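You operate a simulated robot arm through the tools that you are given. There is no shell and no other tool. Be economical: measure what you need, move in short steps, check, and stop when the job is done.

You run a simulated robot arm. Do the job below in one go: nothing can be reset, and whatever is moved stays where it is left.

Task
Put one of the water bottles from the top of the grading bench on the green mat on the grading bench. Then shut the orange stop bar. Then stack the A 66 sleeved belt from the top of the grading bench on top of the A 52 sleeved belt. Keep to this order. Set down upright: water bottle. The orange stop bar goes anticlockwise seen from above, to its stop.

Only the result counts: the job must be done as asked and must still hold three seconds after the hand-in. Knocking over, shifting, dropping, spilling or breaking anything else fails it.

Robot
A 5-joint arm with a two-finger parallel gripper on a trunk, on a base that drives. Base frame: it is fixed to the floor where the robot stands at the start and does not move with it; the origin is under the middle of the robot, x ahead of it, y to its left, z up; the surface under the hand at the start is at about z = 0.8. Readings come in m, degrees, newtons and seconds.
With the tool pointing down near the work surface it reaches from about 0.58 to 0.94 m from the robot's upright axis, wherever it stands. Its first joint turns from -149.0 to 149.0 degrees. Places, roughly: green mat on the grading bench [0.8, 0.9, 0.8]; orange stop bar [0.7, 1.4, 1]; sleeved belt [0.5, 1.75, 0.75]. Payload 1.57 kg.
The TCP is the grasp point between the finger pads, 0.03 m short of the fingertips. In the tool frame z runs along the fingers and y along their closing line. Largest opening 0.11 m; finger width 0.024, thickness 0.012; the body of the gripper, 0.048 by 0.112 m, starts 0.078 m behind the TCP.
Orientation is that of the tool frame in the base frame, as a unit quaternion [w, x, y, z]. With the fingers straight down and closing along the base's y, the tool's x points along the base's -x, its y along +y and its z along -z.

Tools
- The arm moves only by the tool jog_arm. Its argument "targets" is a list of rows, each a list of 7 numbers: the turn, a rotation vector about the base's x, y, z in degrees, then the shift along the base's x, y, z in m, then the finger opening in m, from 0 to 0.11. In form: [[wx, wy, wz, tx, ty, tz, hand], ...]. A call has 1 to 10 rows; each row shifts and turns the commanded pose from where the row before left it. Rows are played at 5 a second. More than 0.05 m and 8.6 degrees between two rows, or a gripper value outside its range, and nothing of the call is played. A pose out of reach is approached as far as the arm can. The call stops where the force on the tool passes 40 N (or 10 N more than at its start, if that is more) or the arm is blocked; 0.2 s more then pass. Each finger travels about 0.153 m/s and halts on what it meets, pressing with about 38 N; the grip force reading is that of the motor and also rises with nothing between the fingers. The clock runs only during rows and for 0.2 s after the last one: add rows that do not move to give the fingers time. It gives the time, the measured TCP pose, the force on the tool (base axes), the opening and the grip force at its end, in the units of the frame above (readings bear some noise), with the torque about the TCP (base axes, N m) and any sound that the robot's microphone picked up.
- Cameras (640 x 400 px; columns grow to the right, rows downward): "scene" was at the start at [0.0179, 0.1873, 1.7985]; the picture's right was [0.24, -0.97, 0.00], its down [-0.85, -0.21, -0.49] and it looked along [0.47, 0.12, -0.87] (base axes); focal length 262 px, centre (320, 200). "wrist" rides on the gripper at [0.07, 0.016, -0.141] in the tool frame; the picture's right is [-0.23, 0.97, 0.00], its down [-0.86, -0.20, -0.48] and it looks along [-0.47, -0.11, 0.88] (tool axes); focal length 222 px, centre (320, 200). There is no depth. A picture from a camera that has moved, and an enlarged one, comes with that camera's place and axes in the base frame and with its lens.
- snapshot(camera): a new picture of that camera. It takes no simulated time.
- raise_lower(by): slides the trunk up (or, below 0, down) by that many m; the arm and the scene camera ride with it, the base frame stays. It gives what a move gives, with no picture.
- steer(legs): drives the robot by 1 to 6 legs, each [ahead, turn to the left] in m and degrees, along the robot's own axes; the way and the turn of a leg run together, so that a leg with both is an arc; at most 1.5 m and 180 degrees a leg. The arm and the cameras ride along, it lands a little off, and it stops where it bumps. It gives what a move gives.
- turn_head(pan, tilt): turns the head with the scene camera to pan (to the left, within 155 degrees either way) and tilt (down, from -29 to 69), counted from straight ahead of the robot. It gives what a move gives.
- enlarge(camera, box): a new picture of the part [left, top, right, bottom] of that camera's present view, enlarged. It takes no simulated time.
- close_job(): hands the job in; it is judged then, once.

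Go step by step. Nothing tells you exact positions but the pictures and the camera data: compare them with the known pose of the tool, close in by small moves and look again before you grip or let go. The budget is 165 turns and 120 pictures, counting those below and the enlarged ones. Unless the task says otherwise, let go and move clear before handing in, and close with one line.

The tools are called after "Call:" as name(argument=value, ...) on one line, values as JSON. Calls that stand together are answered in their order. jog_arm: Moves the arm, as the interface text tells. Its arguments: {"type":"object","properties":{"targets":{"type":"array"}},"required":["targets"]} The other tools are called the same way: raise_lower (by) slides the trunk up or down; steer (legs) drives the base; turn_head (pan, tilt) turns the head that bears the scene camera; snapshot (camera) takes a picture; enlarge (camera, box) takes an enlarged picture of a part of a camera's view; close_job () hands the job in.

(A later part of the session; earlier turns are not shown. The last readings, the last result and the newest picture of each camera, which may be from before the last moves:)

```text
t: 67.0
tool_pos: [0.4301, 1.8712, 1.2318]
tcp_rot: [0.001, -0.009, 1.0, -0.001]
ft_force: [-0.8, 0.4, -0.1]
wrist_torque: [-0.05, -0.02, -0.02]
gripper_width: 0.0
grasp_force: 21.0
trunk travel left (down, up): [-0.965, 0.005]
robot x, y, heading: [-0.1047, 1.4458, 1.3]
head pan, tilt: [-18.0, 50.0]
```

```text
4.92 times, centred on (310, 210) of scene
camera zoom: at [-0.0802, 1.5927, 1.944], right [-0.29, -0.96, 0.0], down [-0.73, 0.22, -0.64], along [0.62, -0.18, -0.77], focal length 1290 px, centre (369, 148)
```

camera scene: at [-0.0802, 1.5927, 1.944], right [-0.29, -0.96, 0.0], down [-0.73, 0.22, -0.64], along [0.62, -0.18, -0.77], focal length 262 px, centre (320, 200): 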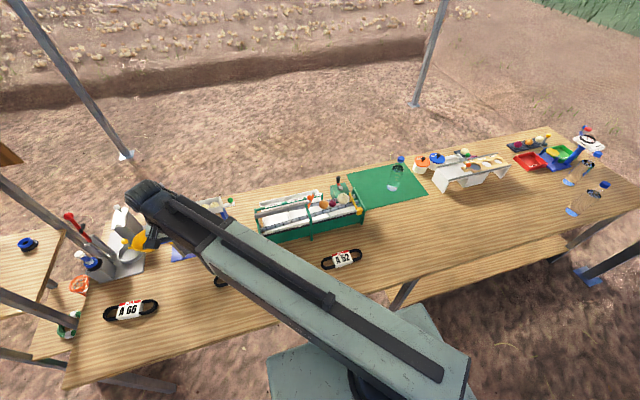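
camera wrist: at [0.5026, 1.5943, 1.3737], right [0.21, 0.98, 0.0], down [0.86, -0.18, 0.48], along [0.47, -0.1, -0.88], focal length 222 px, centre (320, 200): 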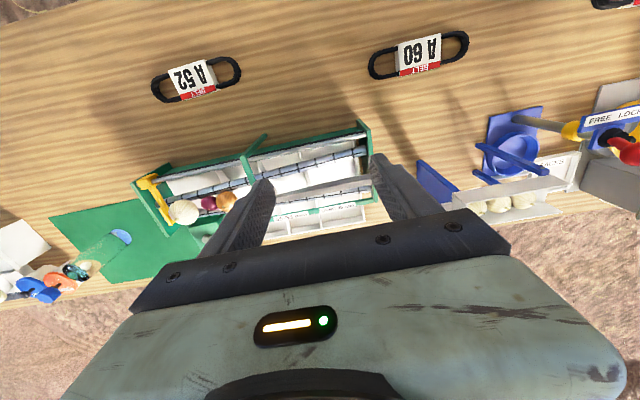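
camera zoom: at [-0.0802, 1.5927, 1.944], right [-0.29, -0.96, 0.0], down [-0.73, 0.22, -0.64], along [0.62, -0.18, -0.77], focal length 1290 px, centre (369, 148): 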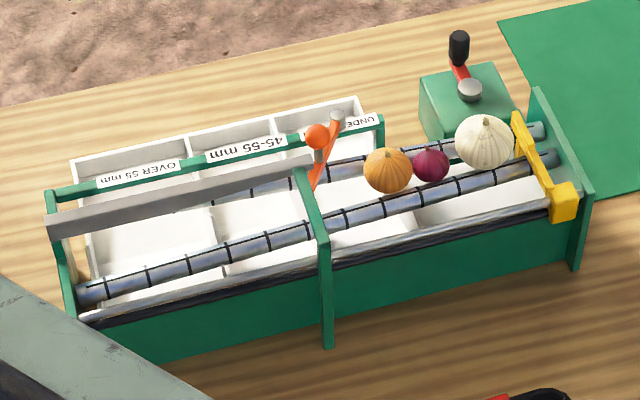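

I triangulate the orange knob at about (0.714, 1.407, 0.990), with the pivot at about (0.768, 1.371). Anticlockwise moves the knob toward −y and −x, about 65 mm from the pivot. I'll bring the closed fingers above a spot on the knob's +y side.

Call:
jog_arm(targets=[[0, 0, 0, 0.028, -0.041, 0, 0], [0, 0, 0, 0.028, -0.041, 0, 0], [0, 0, 0, 0.028, -0.041, 0, 0], [0, 0, 0, 0.028, -0.041, 0, 0], [0, 0, 0, 0.028, -0.041, 0, 0], [0, 0, 0, 0.028, -0.041, 0, 0], [0, 0, 0, 0.028, -0.041, 0, 0], [0, 0, 0, 0.028, -0.041, 0, 0], [0, 0, 0, 0.028, -0.041, 0, 0], [0, 0, 0, 0.028, -0.041, 0, 0]])

Call:
snapshot(camera="wrist")

Call:
turn_head(pan=30, tilt=45)

Call:
snapshot(camera="scene")

```text
t: 69.2
tool_pos: [0.7114, 1.4599, 1.2316]
tcp_rot: [0.0, -0.009, 1.0, 0.001]
ft_force: [-0.1, 0.2, -0.9]
wrist_torque: [-0.03, -0.01, 0.02]
gripper_width: 0.0
grasp_force: 21.9
trunk travel left (down, up): [-0.965, 0.005]
robot x, y, heading: [-0.1039, 1.4438, 1.2]
head pan, tilt: [-18.0, 50.0]
```

```text
83 pictures are left
camera wrist: at [0.641, 1.4742, 1.3731], right [0.21, 0.98, 0.0], down [0.86, -0.18, 0.48], along [0.47, -0.1, -0.88], focal length 222 px, centre (320, 200)
```

wrist: 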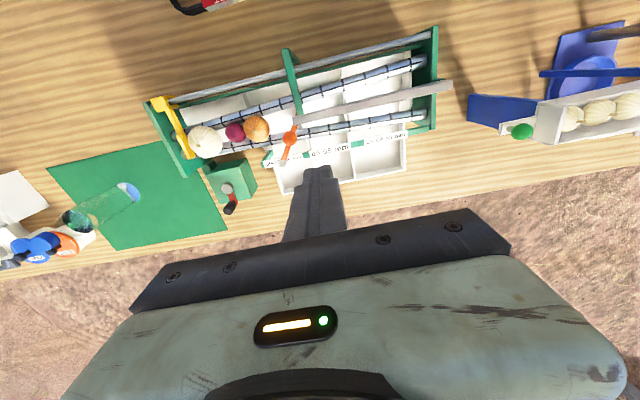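

```text
t: 70.4
tool_pos: [0.7115, 1.461, 1.2321]
tcp_rot: [0.0, -0.01, 1.0, 0.0]
ft_force: [0.2, -0.7, -0.5]
wrist_torque: [-0.02, -0.02, -0.01]
gripper_width: 0.0001
grasp_force: 21.1
trunk travel left (down, up): [-0.965, 0.005]
robot x, y, heading: [-0.1035, 1.4415, 1.2]
head pan, tilt: [30.0, 45.0]
```

```text
82 pictures are left
camera scene: at [-0.0842, 1.657, 1.9509], right [0.52, -0.85, 0.0], down [-0.6, -0.37, -0.71], along [0.6, 0.37, -0.71], focal length 262 px, centre (320, 200)
```

scene: 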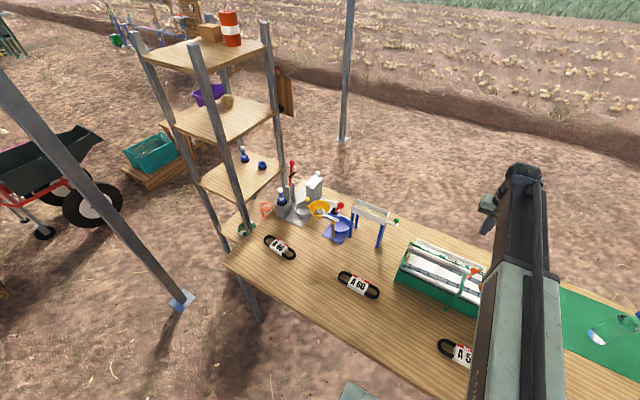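

Call:
enlarge(camera="wrist", box=[220, 80, 380, 180])

```text
4.00 times, centred on (300, 130) of wrist
camera zoom: at [0.64, 1.4757, 1.3734], right [0.21, 0.98, 0.0], down [0.86, -0.18, 0.48], along [0.47, -0.1, -0.88], focal length 888 px, centre (400, 480)
```

zoom: 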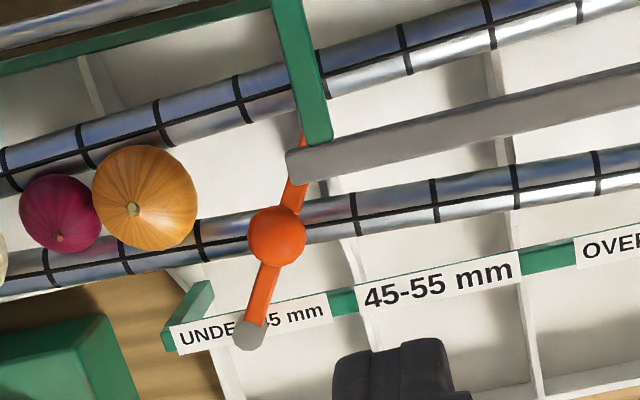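

The view from above is clear: the knob is at about (0.716, 1.406), a grey baffle (top ≈0.985) ends just beside it at x≈0.69, and the onion lies on the other side. I'll use the closed fingers as a pusher, turned to face the knob's path and coming in from beyond the baffle.

Call:
jog_arm(targets=[[0, 0, -8.25, 0.006, -0.0064, -0.03, 0], [0, 0, -8.25, 0.006, -0.0064, -0.03, 0], [0, 0, -8.25, 0.006, -0.0064, -0.03, 0], [0, 0, -8.25, 0.0055, -0.0063, -0.03, 0], [0, 0, 0, 0, 0, -0.04, 0], [0, 0, 0, 0, 0, 0, 0]])

Call:
snapshot(camera="wrist")

Call:
enlarge(camera="wrist", box=[240, 80, 400, 180])

```text
t: 71.8
tool_pos: [0.7334, 1.4351, 1.2305]
tcp_rot: [0.001, 0.276, 0.961, 0.0]
ft_force: [0.1, -0.1, -0.2]
wrist_torque: [0.04, -0.02, -0.01]
gripper_width: 0.0
grasp_force: 21.3
out of reach, approached as far as the arm can: row 1, 2, 3, 4, 5
trunk travel left (down, up): [-0.965, 0.005]
robot x, y, heading: [-0.1027, 1.4425, 1.4]
head pan, tilt: [30.0, 45.0]
```

```text
80 pictures are left
camera wrist: at [0.6814, 1.4855, 1.3733], right [0.71, 0.71, 0.0], down [0.62, -0.62, 0.48], along [0.34, -0.34, -0.88], focal length 222 px, centre (320, 200)
```

wrist: 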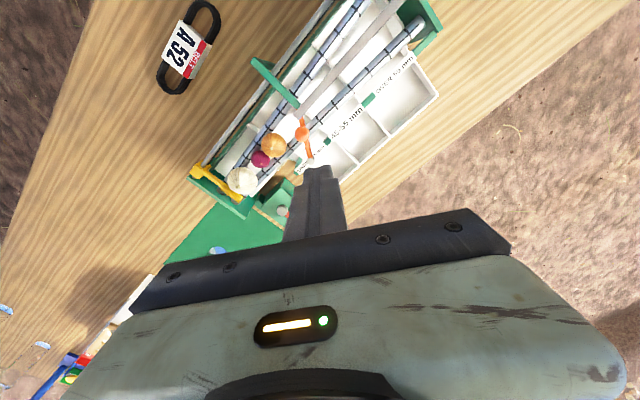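

```text
4.00 times, centred on (320, 130) of wrist
camera zoom: at [0.6814, 1.4855, 1.3733], right [0.71, 0.71, 0.0], down [0.62, -0.62, 0.48], along [0.34, -0.34, -0.88], focal length 888 px, centre (320, 480)
```

zoom: 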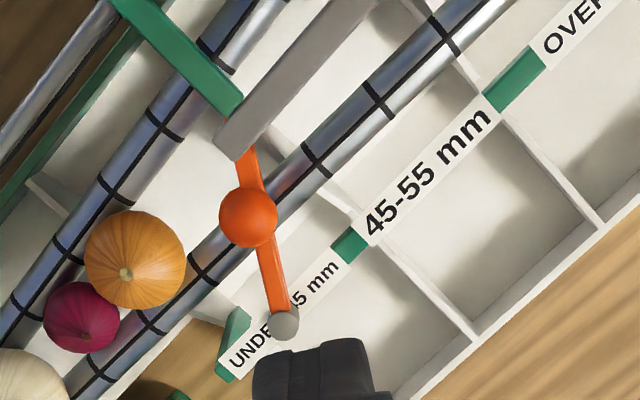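

The arm's height only changes with the trunk. The knob re-measures at (0.717, 1.405), and the pusher sits correctly off it, so I'll lower by trunk.

Call:
raise_lower(by=-0.17)

Call:
enlarge(camera="wrist", box=[160, 80, 400, 230])

Call:
snapshot(camera="scene")

```text
t: 73.7
tool_pos: [0.7325, 1.435, 1.0613]
tcp_rot: [0.001, 0.274, 0.962, 0.0]
ft_force: [1.0, -1.4, 0.2]
wrist_torque: [-0.03, -0.03, -0.01]
gripper_width: 0.0
grasp_force: 20.8
trunk travel left (down, up): [-0.795, 0.175]
robot x, y, heading: [-0.1026, 1.4457, 1.2]
head pan, tilt: [30.0, 45.0]
```

```text
2.67 times, centred on (280, 155) of wrist
camera zoom: at [0.6813, 1.4855, 1.2034], right [0.71, 0.71, 0.0], down [0.62, -0.62, 0.48], along [0.34, -0.34, -0.88], focal length 592 px, centre (427, 320)
```

zoom: 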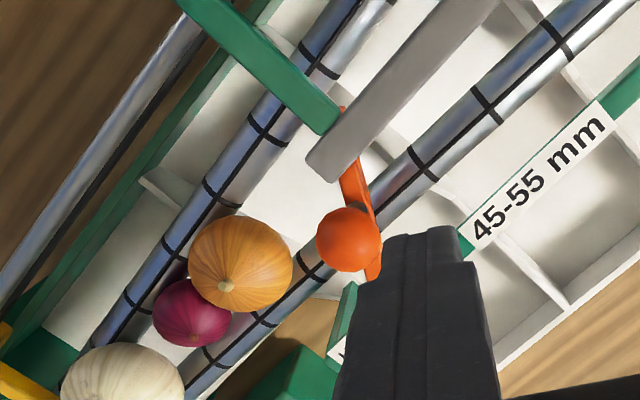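

```text
77 pictures are left
camera scene: at [-0.0844, 1.6569, 1.7809], right [0.52, -0.85, 0.0], down [-0.6, -0.37, -0.71], along [0.6, 0.37, -0.71], focal length 262 px, centre (320, 200)
```

scene: 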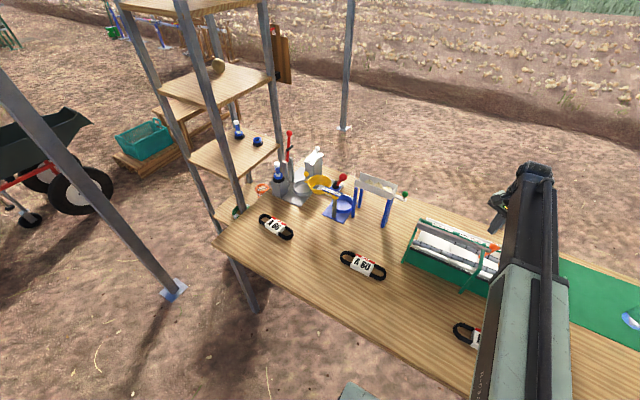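

Call:
raise_lower(by=-0.061)

Call:
enlarge(camera="wrist", box=[160, 80, 400, 230])

```text
t: 74.7
tool_pos: [0.7324, 1.4358, 1.0009]
tcp_rot: [0.001, 0.274, 0.962, 0.0]
ft_force: [-0.3, 0.2, -0.4]
wrist_torque: [-0.01, 0.03, -0.01]
gripper_width: 0.0004
grasp_force: 21.2
trunk travel left (down, up): [-0.734, 0.236]
robot x, y, heading: [-0.1048, 1.4422, 1.4]
head pan, tilt: [30.0, 45.0]
```

```text
2.67 times, centred on (280, 155) of wrist
camera zoom: at [0.6812, 1.4855, 1.1424], right [0.71, 0.71, 0.0], down [0.62, -0.62, 0.48], along [0.34, -0.34, -0.88], focal length 592 px, centre (427, 320)
```

zoom: 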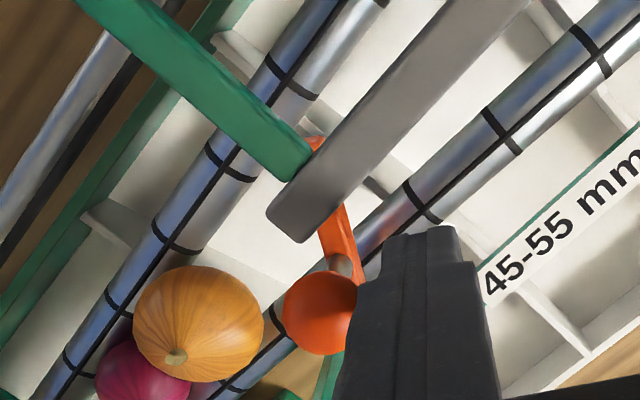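

Call:
jog_arm(targets=[[0, 0, 0, -0.0055, -0.0084, 0, 0], [0, 0, 0, -0.0027, -0.0049, 0, 0], [0, 0, 0, -0.0027, -0.0049, 0, 0], [0, 0, 0, -0.0018, -0.0052, 0, 0], [0, 0, 0, -0.0018, -0.0052, 0, 0]])

Call:
enlarge(camera="wrist", box=[160, 80, 400, 230])

```text
t: 75.9
tool_pos: [0.7193, 1.406, 1.0008]
tcp_rot: [0.001, 0.275, 0.962, 0.0]
ft_force: [0.0, -0.1, 0.1]
wrist_torque: [0.02, 0.01, 0.0]
gripper_width: 0.0
grasp_force: 21.7
trunk travel left (down, up): [-0.734, 0.236]
robot x, y, heading: [-0.1025, 1.4426, 1.4]
head pan, tilt: [30.0, 45.0]
```

```text
2.67 times, centred on (280, 155) of wrist
camera zoom: at [0.6677, 1.457, 1.1424], right [0.71, 0.71, 0.0], down [0.62, -0.62, 0.48], along [0.34, -0.34, -0.88], focal length 592 px, centre (427, 320)
```

zoom: 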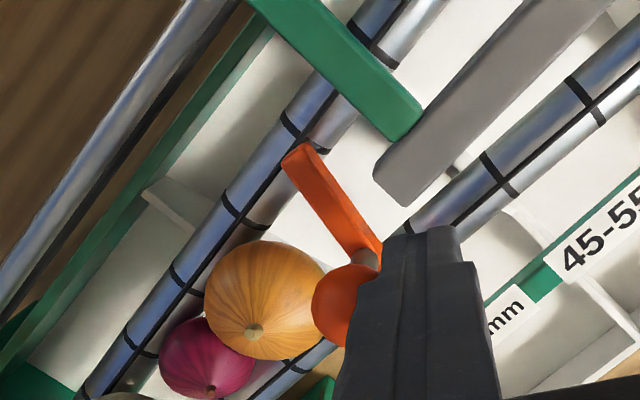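

The bar is swinging freely, now at about 165°. I'll continue the arc in small steps.

Call:
jog_arm(targets=[[0, 0, 0, -0.0009, -0.0055, 0, 0], [0, 0, 0, -0.0008, -0.0055, 0, 0], [0, 0, 0, -0.0002, -0.0055, 0, 0]])

Call:
enlarge(camera="wrist", box=[160, 80, 400, 230])

```text
t: 76.7
tool_pos: [0.7168, 1.3917, 0.9996]
tcp_rot: [0.0, 0.275, 0.961, 0.001]
ft_force: [-0.1, 13.8, -0.2]
wrist_torque: [0.2, -0.02, -0.05]
gripper_width: 0.0003
grasp_force: 21.2
trunk travel left (down, up): [-0.734, 0.236]
robot x, y, heading: [-0.1029, 1.4487, 1.0]
head pan, tilt: [30.0, 45.0]
```

```text
2.67 times, centred on (280, 155) of wrist
camera zoom: at [0.6654, 1.4422, 1.1426], right [0.71, 0.71, 0.0], down [0.62, -0.62, 0.48], along [0.34, -0.34, -0.88], focal length 592 px, centre (427, 320)
```

zoom: 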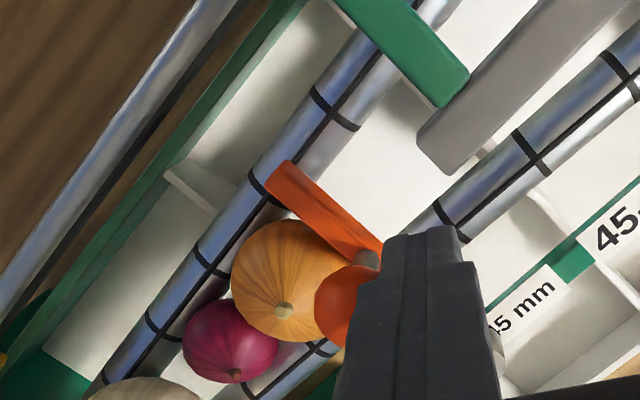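

The force rose to 14 N at about 178°, which looks like the stop. I'll push 2 mm further to confirm.

Call:
jog_arm(targets=[[0, 0, 0, 0, -0.0025, 0, 0], [0, 0, 0, 0, 0, 0, 0]])

Call:
enlarge(camera="wrist", box=[160, 80, 400, 230])

```text
t: 77.3
tool_pos: [0.7174, 1.392, 1.0005]
tcp_rot: [0.0, 0.274, 0.962, 0.0]
ft_force: [4.3, 27.4, 2.0]
wrist_torque: [0.41, -0.06, 0.0]
gripper_width: 0.0
grasp_force: 21.2
trunk travel left (down, up): [-0.734, 0.236]
robot x, y, heading: [-0.1009, 1.4486, 1.2]
head pan, tilt: [30.0, 45.0]
```

```text
2.67 times, centred on (280, 155) of wrist
camera zoom: at [0.6657, 1.4415, 1.1425], right [0.71, 0.71, 0.0], down [0.62, -0.62, 0.48], along [0.34, -0.34, -0.88], focal length 592 px, centre (427, 320)
```

zoom: 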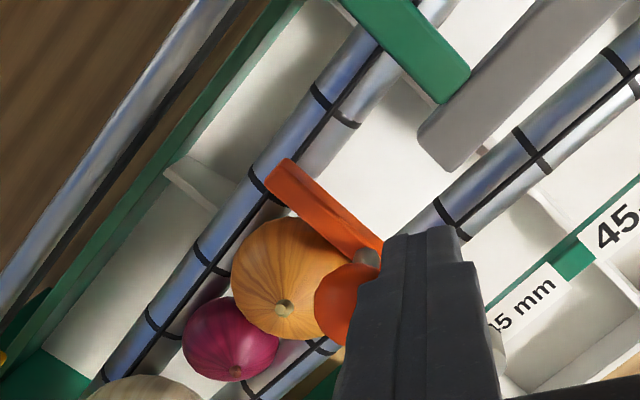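

Hard stop confirmed. I'll back off a centimetre, rise and check the bar stays.

Call:
jog_arm(targets=[[0, 0, 0, 0.004, 0.008, 0, 0], [0, 0, 0, 0.003, 0.005, 0, 0]])

Call:
raise_lower(by=0.225)

Call:
enlarge(camera="wrist", box=[200, 60, 440, 210])

```text
t: 77.9
tool_pos: [0.7241, 1.3994, 1.0006]
tcp_rot: [0.001, 0.276, 0.961, 0.0]
ft_force: [0.3, 0.5, -0.1]
wrist_torque: [0.02, 0.06, -0.01]
gripper_width: 0.0001
grasp_force: 20.9
trunk travel left (down, up): [-0.734, 0.236]
robot x, y, heading: [-0.104, 1.4487, 1.3]
head pan, tilt: [30.0, 45.0]
```

```text
t: 80.3
tool_pos: [0.7242, 1.4003, 1.2269]
tcp_rot: [0.0, 0.276, 0.961, 0.0]
ft_force: [0.1, 0.0, 0.1]
wrist_torque: [-0.05, -0.01, -0.02]
gripper_width: 0.0001
grasp_force: 21.0
trunk travel left (down, up): [-0.959, 0.011]
robot x, y, heading: [-0.1046, 1.4452, 1.3]
head pan, tilt: [30.0, 45.0]
```

```text
2.67 times, centred on (320, 135) of wrist
camera zoom: at [0.6722, 1.4503, 1.3673], right [0.71, 0.71, 0.0], down [0.62, -0.62, 0.48], along [0.34, -0.34, -0.88], focal length 592 px, centre (320, 373)
```

zoom: 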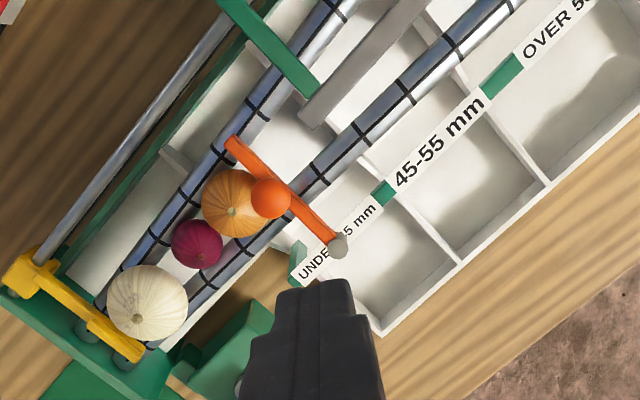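

The bar is shut and holds. Next I'll retract the arm, and drive to y≈1.78, from where both the A 66 and A 52 belts are in reach.

Call:
jog_arm(targets=[[0, 0, 0, -0.045, 0, 0, 0], [0, 0, 0, -0.045, 0, 0, 0], [0, 0, 0, -0.045, 0, 0, 0], [0, 0, 0, -0.04, 0, 0, 0]])

Call:
steer(legs=[[0, 90], [0.34, 0], [0, -85]])

Call:
turn_head(pan=40, tilt=50)

Call:
snapshot(camera="scene")

```text
t: 81.3
tool_pos: [0.5473, 1.402, 1.226]
tcp_rot: [0.001, 0.275, 0.961, 0.0]
ft_force: [0.1, -0.4, -0.7]
wrist_torque: [0.0, 0.04, -0.03]
gripper_width: 0.0002
grasp_force: 21.6
trunk travel left (down, up): [-0.959, 0.011]
robot x, y, heading: [-0.1074, 1.4409, 1.3]
head pan, tilt: [30.0, 45.0]
```

```text
t: 91.0
tool_pos: [0.5367, 1.8103, 1.2264]
tcp_rot: [-0.001, 0.219, 0.976, 0.001]
ft_force: [0.5, 0.1, 0.3]
wrist_torque: [0.02, 0.01, -0.02]
gripper_width: 0.0
grasp_force: 21.6
trunk travel left (down, up): [-0.959, 0.011]
robot x, y, heading: [-0.121, 1.7993, 8.4]
head pan, tilt: [30.0, 45.0]
```

```text
t: 91.7
tool_pos: [0.536, 1.8138, 1.2257]
tcp_rot: [0.002, 0.219, 0.976, 0.0]
ft_force: [0.3, 0.3, -0.5]
wrist_torque: [-0.03, 0.0, -0.01]
gripper_width: 0.0002
grasp_force: 21.4
trunk travel left (down, up): [-0.959, 0.011]
robot x, y, heading: [-0.117, 1.8014, 8.3]
head pan, tilt: [40.0, 50.0]
```

```text
71 pictures are left
camera scene: at [-0.139, 2.0206, 1.9379], right [0.75, -0.66, 0.0], down [-0.51, -0.57, -0.64], along [0.43, 0.48, -0.77], focal length 262 px, centre (320, 200)
```

scene: 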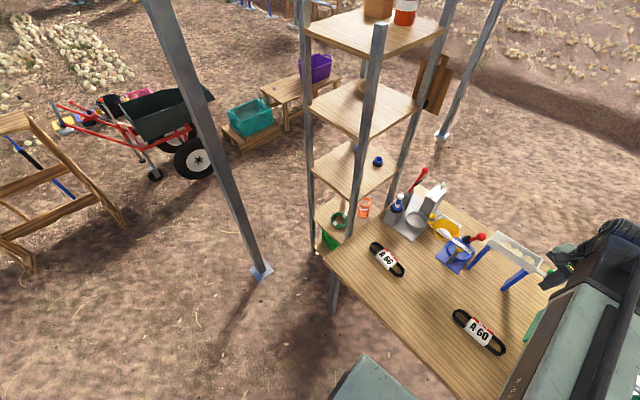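

Call:
enlarge(camera="scene", box=[350, 230, 430, 290])

Call:
jog_arm(targets=[[0, 0, 0, 0.0, 0.045, 0, 0.05], [0, 0, 0, 0.0, 0.045, 0, 0.09], [0, 0, 0, 0.0, 0.045, 0, 0.09], [0, 0, 0, -0.01, 0.045, 0, 0.09], [0, 0, 0, -0.014, 0.045, 0, 0.09], [0, 0, 0, -0.014, 0.045, 0, 0.09], [0, 0, 0, -0.016, 0.045, 0, 0.09], [0, 0, 0, -0.016, 0.045, 0, 0.09]])

Call:
snapshot(camera="wrist")

```text
6.67 times, centred on (390, 260) of scene
camera zoom: at [-0.139, 2.0206, 1.9379], right [0.75, -0.66, 0.0], down [-0.51, -0.57, -0.64], along [0.43, 0.48, -0.77], focal length 1747 px, centre (-147, -200)
```

zoom: 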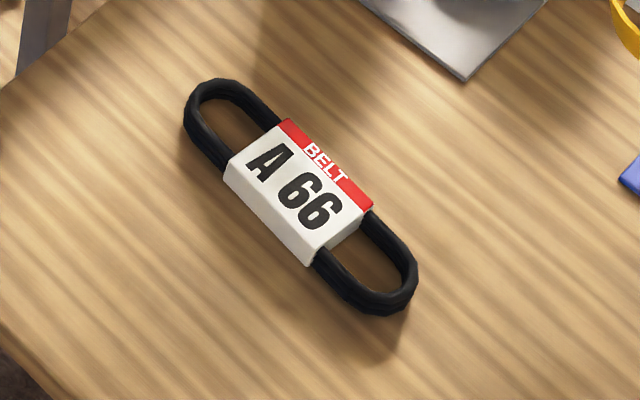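

```text
t: 93.5
tool_pos: [0.4642, 2.1732, 1.226]
tcp_rot: [0.0, 0.22, 0.976, 0.0]
ft_force: [0.3, 0.1, 0.5]
wrist_torque: [-0.03, 0.02, 0.01]
gripper_width: 0.0902
grasp_force: 0.0
out of reach, approached as far as the arm can: row 5, 8
trunk travel left (down, up): [-0.959, 0.011]
robot x, y, heading: [-0.1186, 1.8016, 8.2]
head pan, tilt: [40.0, 50.0]
```

```text
69 pictures are left
camera wrist: at [0.4073, 2.2175, 1.3673], right [0.62, 0.78, 0.0], down [0.69, -0.55, 0.48], along [0.38, -0.3, -0.88], focal length 222 px, centre (320, 200)
```

wrist: 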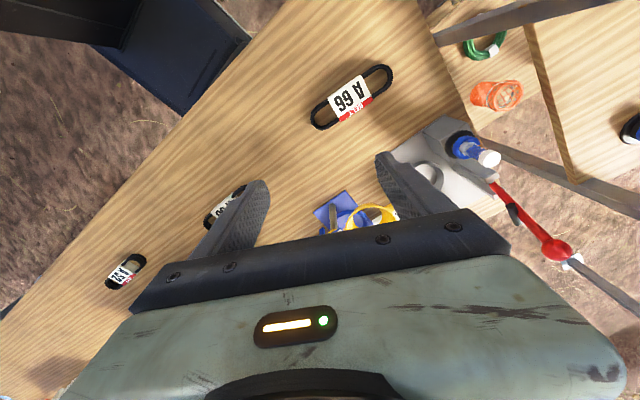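

Call:
enlarge(camera="wrist", box=[290, 50, 418, 130])

```text
5.00 times, centred on (354, 90) of wrist
camera zoom: at [0.4073, 2.2175, 1.3673], right [0.62, 0.78, 0.0], down [0.69, -0.55, 0.48], along [0.38, -0.3, -0.88], focal length 1111 px, centre (150, 750)
```

zoom: 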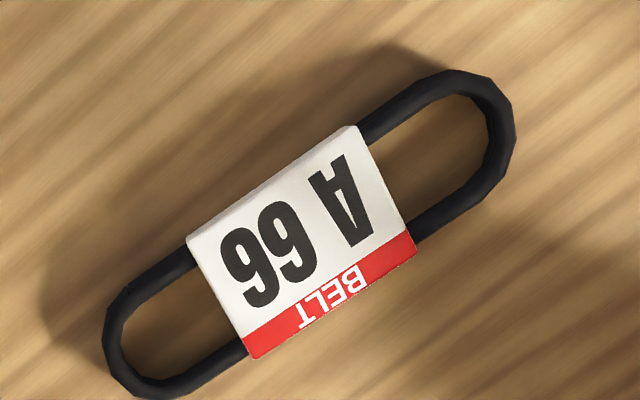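

The A 66 sleeve is at about (0.481, 2.245), ≈84×58 mm, with its long axis at ≈83° to x. I'll spin the tool to close across the width and move over it.

Call:
jog_arm(targets=[[0, 0, -7.9, 0.0019, 0.0079, 0, 0.09], [0, 0, -7.9, 0.0019, 0.0079, 0, 0.09], [0, 0, -7.9, 0.0019, 0.0079, 0, 0.09], [0, 0, -7.9, 0.0019, 0.0079, 0, 0.09], [0, 0, -7.9, 0.0019, 0.0079, 0, 0.09], [0, 0, -7.9, 0.0019, 0.0079, 0, 0.09], [0, 0, -7.9, 0.0019, 0.0079, 0, 0.09], [0, 0, -7.9, 0.0019, 0.0079, 0, 0.09], [0, 0, -7.9, 0.0019, 0.0079, 0, 0.09]])

Call:
snapshot(camera="wrist")

Call:
snapshot(camera="scene")

```text
t: 95.5
tool_pos: [0.4838, 2.2428, 1.2254]
tcp_rot: [0.001, 0.747, 0.665, -0.001]
ft_force: [-0.5, 0.0, -0.4]
wrist_torque: [0.0, 0.0, -0.01]
gripper_width: 0.0897
grasp_force: 0.0
trunk travel left (down, up): [-0.959, 0.011]
robot x, y, heading: [-0.1202, 1.799, 8.2]
head pan, tilt: [40.0, 50.0]
```

```text
67 pictures are left
camera wrist: at [0.5066, 2.3108, 1.3673], right [0.94, -0.34, 0.0], down [-0.3, -0.83, 0.48], along [-0.16, -0.45, -0.88], focal length 222 px, centre (320, 200)
```

wrist: 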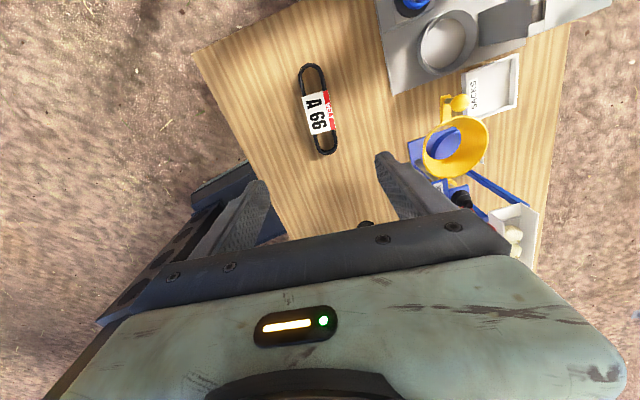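

```text
66 pictures are left
camera scene: at [-0.1388, 2.0201, 1.938], right [0.75, -0.66, 0.0], down [-0.51, -0.57, -0.64], along [0.43, 0.48, -0.77], focal length 262 px, centre (320, 200)
```

scene: 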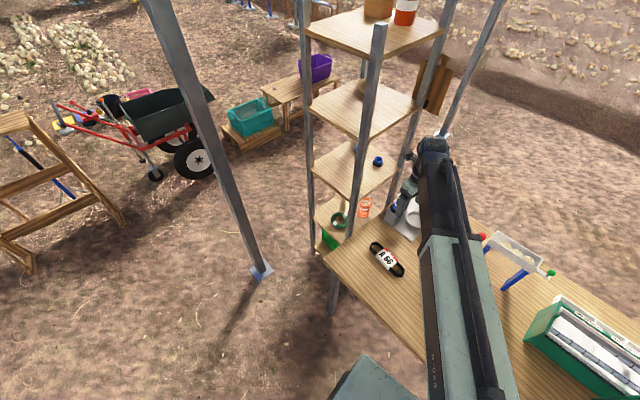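

Call:
enlarge(camera="wrist", box=[270, 50, 366, 170])

```text
3.33 times, centred on (318, 110) of wrist
camera zoom: at [0.5066, 2.3108, 1.3673], right [0.94, -0.34, 0.0], down [-0.3, -0.83, 0.48], along [-0.16, -0.45, -0.88], focal length 740 px, centre (327, 500)
```

zoom: 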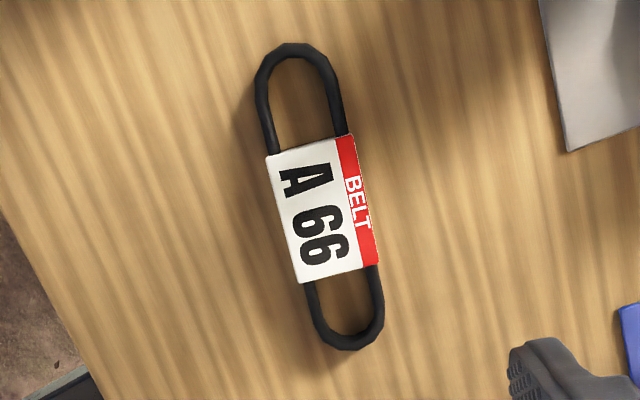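

Call:
jog_arm(targets=[[0, 0, 0, -0.0035, 0.0025, 0, 0.09], [0, 0, 0, 0, 0, 0, 0.09]])

Call:
raise_lower(by=-0.32)

Call:
snapshot(camera="wrist")

Call:
snapshot(camera="scene")

```text
t: 96.1
tool_pos: [0.4781, 2.2457, 1.2264]
tcp_rot: [0.001, 0.746, 0.666, -0.001]
ft_force: [0.3, 0.6, -0.1]
wrist_torque: [0.01, 0.0, -0.01]
gripper_width: 0.0902
grasp_force: 0.1
trunk travel left (down, up): [-0.959, 0.011]
robot x, y, heading: [-0.1181, 1.7979, 8.4]
head pan, tilt: [40.0, 50.0]
```

```text
t: 99.2
tool_pos: [0.4785, 2.2464, 0.905]
tcp_rot: [0.001, 0.746, 0.666, -0.001]
ft_force: [-0.2, 0.2, 0.3]
wrist_torque: [0.0, 0.04, -0.01]
gripper_width: 0.0901
grasp_force: 0.1
trunk travel left (down, up): [-0.639, 0.331]
robot x, y, heading: [-0.1206, 1.7953, 8.6]
head pan, tilt: [40.0, 50.0]
```

```text
64 pictures are left
camera wrist: at [0.5024, 2.3128, 1.0474], right [0.94, -0.33, 0.0], down [-0.29, -0.83, 0.48], along [-0.16, -0.45, -0.88], focal length 222 px, centre (320, 200)
```

wrist: 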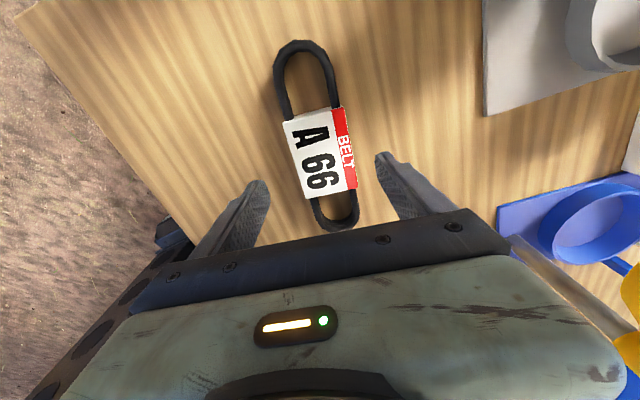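

```text
63 pictures are left
camera scene: at [-0.1389, 2.0199, 1.618], right [0.75, -0.66, 0.0], down [-0.51, -0.57, -0.64], along [0.43, 0.48, -0.77], focal length 262 px, centre (320, 200)
```

scene: 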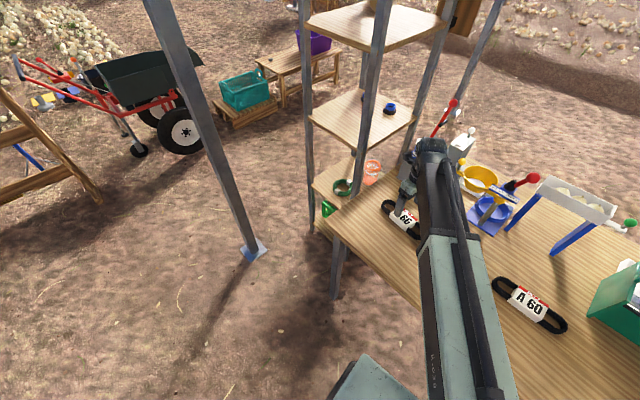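

Aligned. I'll lower to fingertip height just above the bench and close.

Call:
raise_lower(by=-0.055)

Call:
raise_lower(by=-0.013)

Call:
snapshot(camera="wrist")

```text
t: 100.2
tool_pos: [0.479, 2.2466, 0.8495]
tcp_rot: [0.0, 0.746, 0.666, 0.0]
ft_force: [1.0, -0.7, 0.4]
wrist_torque: [-0.02, -0.04, 0.0]
gripper_width: 0.0904
grasp_force: 0.0
trunk travel left (down, up): [-0.584, 0.386]
robot x, y, heading: [-0.1219, 1.802, 8.2]
head pan, tilt: [40.0, 50.0]
```

```text
t: 100.8
tool_pos: [0.4792, 2.2457, 0.8373]
tcp_rot: [0.0, 0.745, 0.667, -0.001]
ft_force: [0.2, -0.1, 0.4]
wrist_torque: [0.0, -0.04, -0.01]
gripper_width: 0.0899
grasp_force: 0.1
trunk travel left (down, up): [-0.571, 0.399]
robot x, y, heading: [-0.1166, 1.7981, 8.6]
head pan, tilt: [40.0, 50.0]
```

```text
62 pictures are left
camera wrist: at [0.5024, 2.3128, 0.9794], right [0.94, -0.33, 0.0], down [-0.29, -0.83, 0.48], along [-0.16, -0.45, -0.88], focal length 222 px, centre (320, 200)
```

wrist: 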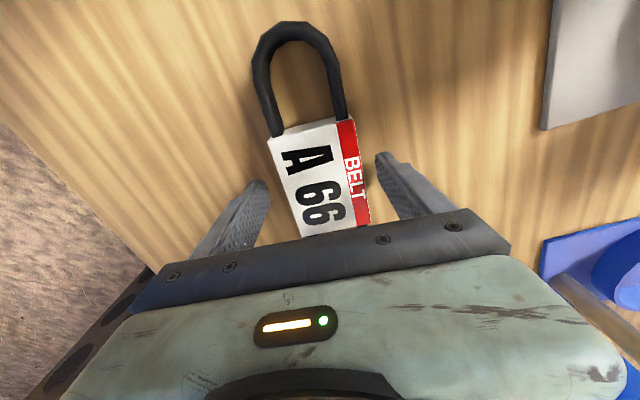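

Call:
jog_arm(targets=[[0, 0, 0, 0, 0, 0, 0.075], [0, 0, 0, 0, 0, 0, 0.062], [0, 0, 0, 0, 0, 0, 0.05], [0, 0, 0, 0, 0, 0, 0.045], [0, 0, 0, 0, 0, 0, 0.045]])

Call:
raise_lower(by=0.05)

Call:
snapshot(camera="wrist")

```text
t: 102.0
tool_pos: [0.4789, 2.2454, 0.8374]
tcp_rot: [0.001, 0.746, 0.666, 0.0]
ft_force: [0.1, 0.3, 0.7]
wrist_torque: [-0.04, -0.04, 0.01]
gripper_width: 0.0595
grasp_force: 37.8
trunk travel left (down, up): [-0.571, 0.399]
robot x, y, heading: [-0.122, 1.8002, 8.4]
head pan, tilt: [40.0, 50.0]
```

```text
t: 102.9
tool_pos: [0.4788, 2.2444, 0.8866]
tcp_rot: [0.001, 0.745, 0.667, -0.001]
ft_force: [0.2, 0.9, -1.5]
wrist_torque: [0.04, -0.02, -0.01]
gripper_width: 0.0591
grasp_force: 38.2
trunk travel left (down, up): [-0.621, 0.349]
robot x, y, heading: [-0.1212, 1.8015, 8.4]
head pan, tilt: [40.0, 50.0]
```

```text
61 pictures are left
camera wrist: at [0.5026, 2.3129, 1.0292], right [0.94, -0.33, 0.0], down [-0.29, -0.83, 0.48], along [-0.16, -0.45, -0.88], focal length 222 px, centre (320, 200)
```

wrist: 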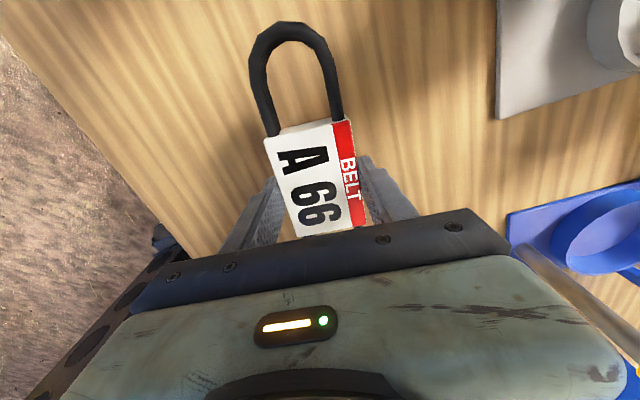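

Held at 59 mm and lifted. I'll raise fully and carry it round toward A 52.

Call:
raise_lower(by=0.32)

Call:
jog_arm(targets=[[0, 0, 0, 0.0101, -0.0421, 0, 0.045], [0, 0, 0, 0.0101, -0.0421, 0, 0.045], [0, 0, 0, 0.0101, -0.0421, 0, 0.045], [0, 0, 0, 0.0101, -0.0421, 0, 0.045], [0, 0, 0, 0.0101, -0.0421, 0, 0.045], [0, 0, 0, 0.0101, -0.0421, 0, 0.045], [0, 0, 0, 0.0101, -0.0421, 0, 0.045]])

Call:
jog_arm(targets=[[0, 0, 0, 0, -0.043, 0, 0.045], [0, 0, 0, 0, -0.043, 0, 0.045], [0, 0, 0, 0, -0.043, 0, 0.045], [0, 0, 0, 0, -0.043, 0, 0.045], [0, 0, 0, 0, -0.043, 0, 0.045], [0, 0, 0, 0, -0.043, 0, 0.045], [0, 0, 0, 0, -0.043, 0, 0.045]])

Call:
snapshot(camera="wrist")

```text
t: 106.1
tool_pos: [0.4794, 2.2468, 1.2067]
tcp_rot: [0.001, 0.745, 0.667, -0.001]
ft_force: [-0.5, 0.0, -1.7]
wrist_torque: [-0.01, -0.01, 0.02]
gripper_width: 0.059
grasp_force: 38.3
trunk travel left (down, up): [-0.941, 0.029]
robot x, y, heading: [-0.1174, 1.7993, 8.6]
head pan, tilt: [40.0, 50.0]
```

```text
t: 107.7
tool_pos: [0.5521, 1.9512, 1.2084]
tcp_rot: [0.0, 0.746, 0.666, 0.0]
ft_force: [0.4, -0.2, -1.5]
wrist_torque: [0.02, 0.01, 0.01]
gripper_width: 0.0594
grasp_force: 38.2
trunk travel left (down, up): [-0.941, 0.029]
robot x, y, heading: [-0.1171, 1.7989, 8.1]
head pan, tilt: [40.0, 50.0]
```

```text
t: 109.3
tool_pos: [0.5482, 1.6505, 1.2086]
tcp_rot: [0.0, 0.746, 0.666, 0.0]
ft_force: [0.3, -0.2, -3.2]
wrist_torque: [0.01, -0.05, -0.01]
gripper_width: 0.0595
grasp_force: 38.4
trunk travel left (down, up): [-0.941, 0.029]
robot x, y, heading: [-0.1198, 1.7997, 8.7]
head pan, tilt: [40.0, 50.0]
```

```text
60 pictures are left
camera wrist: at [0.5713, 1.7177, 1.3493], right [0.94, -0.33, 0.0], down [-0.29, -0.83, 0.48], along [-0.16, -0.45, -0.88], focal length 222 px, centre (320, 200)
```

wrist: 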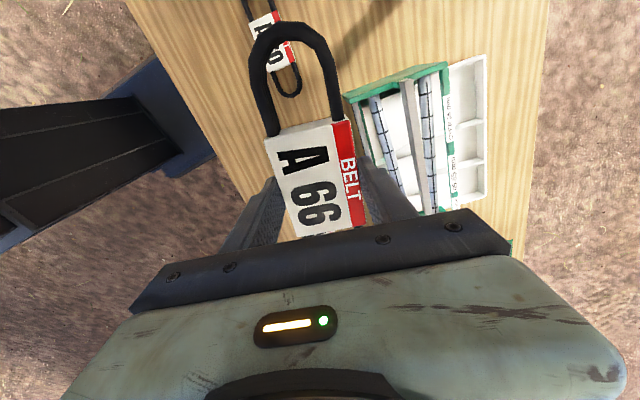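

I need a precise fix on A 52, so I'll turn the head right to look at it.

Call:
turn_head(pan=-55, tilt=50)

Call:
snapshot(camera="scene")

```text
t: 111.0
tool_pos: [0.5492, 1.652, 1.2078]
tcp_rot: [0.0, 0.745, 0.667, 0.0]
ft_force: [-0.8, 0.5, -1.7]
wrist_torque: [0.02, 0.0, 0.0]
gripper_width: 0.0593
grasp_force: 38.2
trunk travel left (down, up): [-0.941, 0.029]
robot x, y, heading: [-0.1185, 1.7995, 8.4]
head pan, tilt: [-55.0, 50.0]
```

```text
59 pictures are left
camera scene: at [-0.1368, 1.9063, 1.92], right [-0.73, -0.69, 0.0], down [-0.53, 0.56, -0.64], along [0.44, -0.47, -0.77], focal length 262 px, centre (320, 200)
```

scene: 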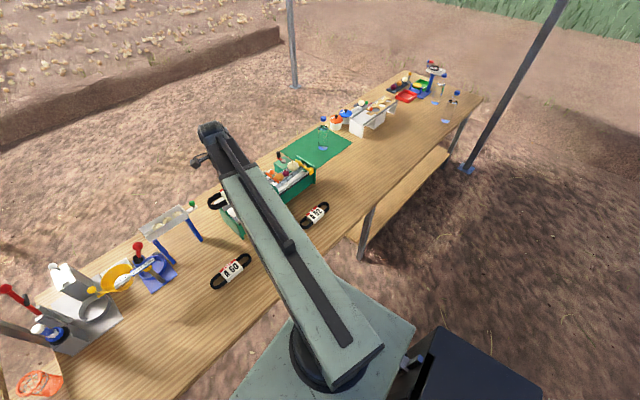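

Call:
enlarge(camera="scene", box=[284, 195, 348, 235])

```text
10.00 times, centred on (316, 215) of scene
camera zoom: at [-0.1368, 1.9063, 1.92], right [-0.73, -0.69, 0.0], down [-0.53, 0.56, -0.64], along [0.44, -0.47, -0.77], focal length 2621 px, centre (360, 50)
```

zoom: 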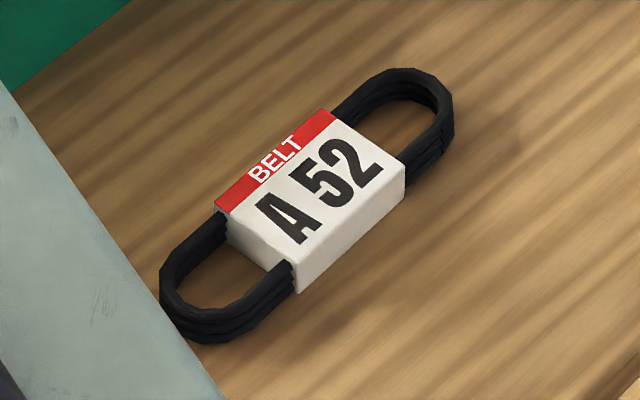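

A 52 comes out at about (0.450, 1.324), long axis ≈91°, sleeve top ≈0.824. I'll carry A 66 over it, turning it 7.5° to match.

Call:
jog_arm(targets=[[0, 0, 0.94, -0.0124, -0.0409, 0, 0.045], [0, 0, 0.94, -0.0124, -0.0409, 0, 0.045], [0, 0, 0.94, -0.0124, -0.0409, 0, 0.045], [0, 0, 0.94, -0.0124, -0.0409, 0, 0.045], [0, 0, 0.94, -0.0124, -0.0409, 0, 0.045], [0, 0, 0.94, -0.0124, -0.0409, 0, 0.045], [0, 0, 0.94, -0.0124, -0.0409, 0, 0.045], [0, 0, 0.94, -0.0124, -0.0409, 0, 0.045], [0, 0, 0, 0, 0, 0, 0.045]])

Call:
raise_lower(by=-0.26)

Call:
snapshot(camera="scene")

Call:
snapshot(camera="wrist")

```text
t: 113.0
tool_pos: [0.4508, 1.3228, 1.2067]
tcp_rot: [0.001, 0.7, 0.714, -0.001]
ft_force: [0.6, 0.7, -1.8]
wrist_torque: [0.0, -0.02, 0.0]
gripper_width: 0.0597
grasp_force: 38.3
trunk travel left (down, up): [-0.941, 0.029]
robot x, y, heading: [-0.1202, 1.7996, 8.3]
head pan, tilt: [-55.0, 50.0]
```

```text
t: 115.7
tool_pos: [0.4507, 1.3238, 0.9474]
tcp_rot: [0.001, 0.7, 0.714, 0.0]
ft_force: [-0.1, 0.2, -1.5]
wrist_torque: [-0.04, -0.02, 0.01]
gripper_width: 0.0592
grasp_force: 37.6
trunk travel left (down, up): [-0.681, 0.289]
robot x, y, heading: [-0.1214, 1.7996, 8.3]
head pan, tilt: [-55.0, 50.0]
```

```text
57 pictures are left
camera scene: at [-0.137, 1.9062, 1.66], right [-0.73, -0.69, 0.0], down [-0.53, 0.56, -0.64], along [0.44, -0.47, -0.77], focal length 262 px, centre (320, 200)
```

scene: 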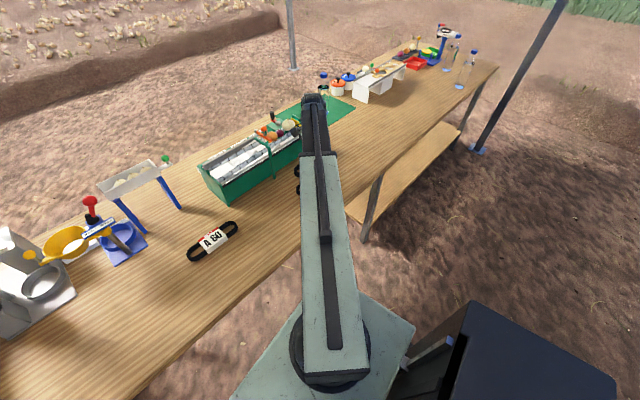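

```text
56 pictures are left
camera wrist: at [0.4647, 1.3934, 1.0894], right [0.98, -0.21, 0.0], down [-0.18, -0.86, 0.48], along [-0.1, -0.47, -0.88], focal length 222 px, centre (320, 200)
```

wrist: 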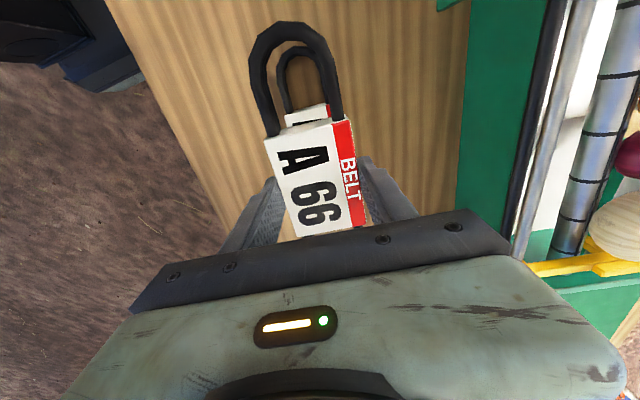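

Call:
enlarge(camera="wrist", box=[230, 10, 390, 130])

```text
3.33 times, centred on (310, 70) of wrist
camera zoom: at [0.4647, 1.3934, 1.0894], right [0.98, -0.21, 0.0], down [-0.18, -0.86, 0.48], along [-0.1, -0.47, -0.88], focal length 740 px, centre (353, 633)
```

zoom: 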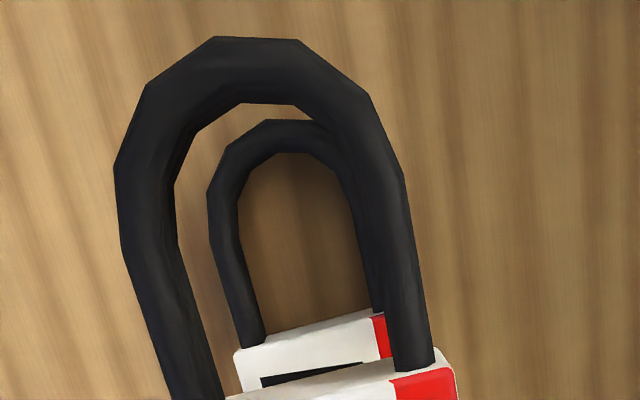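

A 66 hangs almost exactly over A 52; only about 2.5 mm in x is off. I'll correct that and lower.

Call:
jog_arm(targets=[[0, 0, 0, -0.0025, 0.0005, 0, 0.045], [0, 0, 0, 0, 0, 0, 0.045]])

Call:
raise_lower(by=-0.075)

Call:
snapshot(camera="wrist")

```text
t: 116.3
tool_pos: [0.4477, 1.3237, 0.9477]
tcp_rot: [0.0, 0.7, 0.714, 0.0]
ft_force: [-0.1, -0.5, -1.8]
wrist_torque: [-0.02, 0.0, -0.03]
gripper_width: 0.0596
grasp_force: 37.8
trunk travel left (down, up): [-0.681, 0.289]
robot x, y, heading: [-0.1211, 1.7966, 8.6]
head pan, tilt: [-55.0, 50.0]
```

```text
t: 117.4
tool_pos: [0.448, 1.3246, 0.8733]
tcp_rot: [0.001, 0.7, 0.714, -0.001]
ft_force: [0.1, 0.6, -0.9]
wrist_torque: [0.0, 0.01, -0.03]
gripper_width: 0.0595
grasp_force: 37.7
trunk travel left (down, up): [-0.606, 0.364]
robot x, y, heading: [-0.1184, 1.7984, 8.5]
head pan, tilt: [-55.0, 50.0]
```

```text
54 pictures are left
camera wrist: at [0.4621, 1.3939, 1.0144], right [0.98, -0.21, 0.0], down [-0.18, -0.86, 0.48], along [-0.1, -0.47, -0.88], focal length 222 px, centre (320, 200)
```

wrist: 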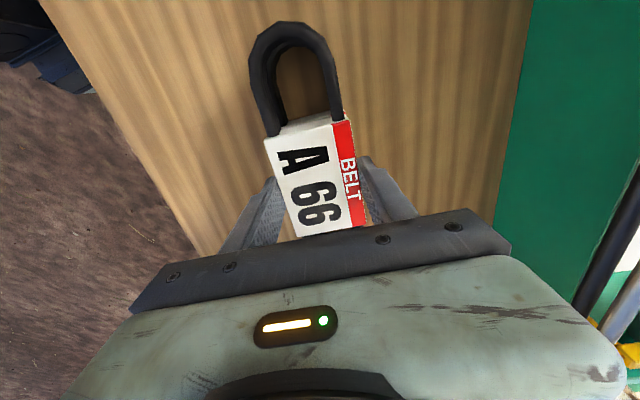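

Call:
raise_lower(by=-0.006)

Call:
raise_lower(by=-0.003)

Call:
raise_lower(by=-0.002)

```text
t: 118.0
tool_pos: [0.4478, 1.3244, 0.867]
tcp_rot: [0.001, 0.701, 0.713, 0.0]
ft_force: [-0.7, 0.4, 0.3]
wrist_torque: [-0.05, 0.01, -0.01]
gripper_width: 0.0594
grasp_force: 37.6
trunk travel left (down, up): [-0.6, 0.37]
robot x, y, heading: [-0.1188, 1.8007, 8.5]
head pan, tilt: [-55.0, 50.0]
```

```text
t: 118.5
tool_pos: [0.4477, 1.3237, 0.8653]
tcp_rot: [0.003, 0.7, 0.714, 0.0]
ft_force: [8.9, -5.7, 35.2]
wrist_torque: [-0.21, -0.19, -0.04]
gripper_width: 0.0596
grasp_force: 38.5
trunk travel left (down, up): [-0.597, 0.373]
robot x, y, heading: [-0.1195, 1.7989, 8.3]
head pan, tilt: [-55.0, 50.0]
```

```text
t: 119.0
tool_pos: [0.447, 1.3256, 0.8624]
tcp_rot: [0.001, 0.701, 0.714, 0.0]
ft_force: [5.6, -2.7, 34.1]
wrist_torque: [-0.15, -0.13, 0.0]
gripper_width: 0.0595
grasp_force: 38.1
trunk travel left (down, up): [-0.595, 0.375]
robot x, y, heading: [-0.1189, 1.7969, 8.5]
head pan, tilt: [-55.0, 50.0]
```

Contact at z≈0.866. I'll relieve the pressure by a few mm, then open.

Call:
raise_lower(by=0.003)

Call:
jog_arm(targets=[[0, 0, 0, 0, 0, 0, 0.064], [0, 0, 0, 0, 0, 0, 0.07], [0, 0, 0, 0, 0, 0, 0.08], [0, 0, 0, 0, 0, 0, 0.09], [0, 0, 0, 0, 0, 0, 0.09]])

Call:
snapshot(camera="wrist")

```text
t: 119.5
tool_pos: [0.4479, 1.3239, 0.864]
tcp_rot: [-0.001, 0.7, 0.714, 0.0]
ft_force: [-1.4, 0.1, -1.5]
wrist_torque: [-0.03, -0.02, -0.02]
gripper_width: 0.0593
grasp_force: 37.9
trunk travel left (down, up): [-0.598, 0.372]
robot x, y, heading: [-0.1209, 1.8011, 8.5]
head pan, tilt: [-55.0, 50.0]
```

```text
t: 120.7
tool_pos: [0.4483, 1.3237, 0.864]
tcp_rot: [0.001, 0.701, 0.713, 0.0]
ft_force: [-0.2, -0.8, -0.1]
wrist_torque: [0.02, 0.02, -0.01]
gripper_width: 0.09
grasp_force: 0.1
trunk travel left (down, up): [-0.598, 0.372]
robot x, y, heading: [-0.1233, 1.7999, 8.6]
head pan, tilt: [-55.0, 50.0]
```

```text
53 pictures are left
camera wrist: at [0.462, 1.394, 1.0064], right [0.98, -0.21, 0.0], down [-0.18, -0.86, 0.48], along [-0.1, -0.47, -0.88], focal length 222 px, centre (320, 200)
```

wrist: 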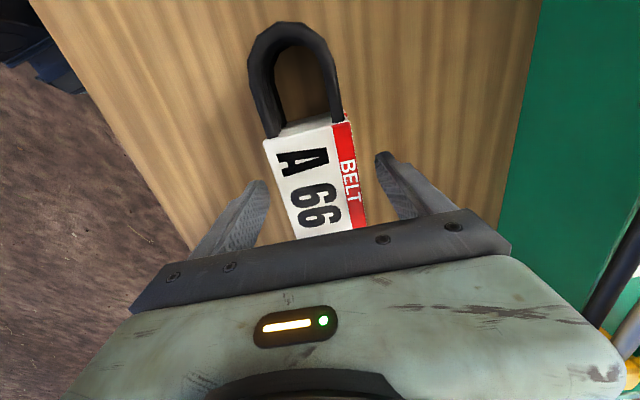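

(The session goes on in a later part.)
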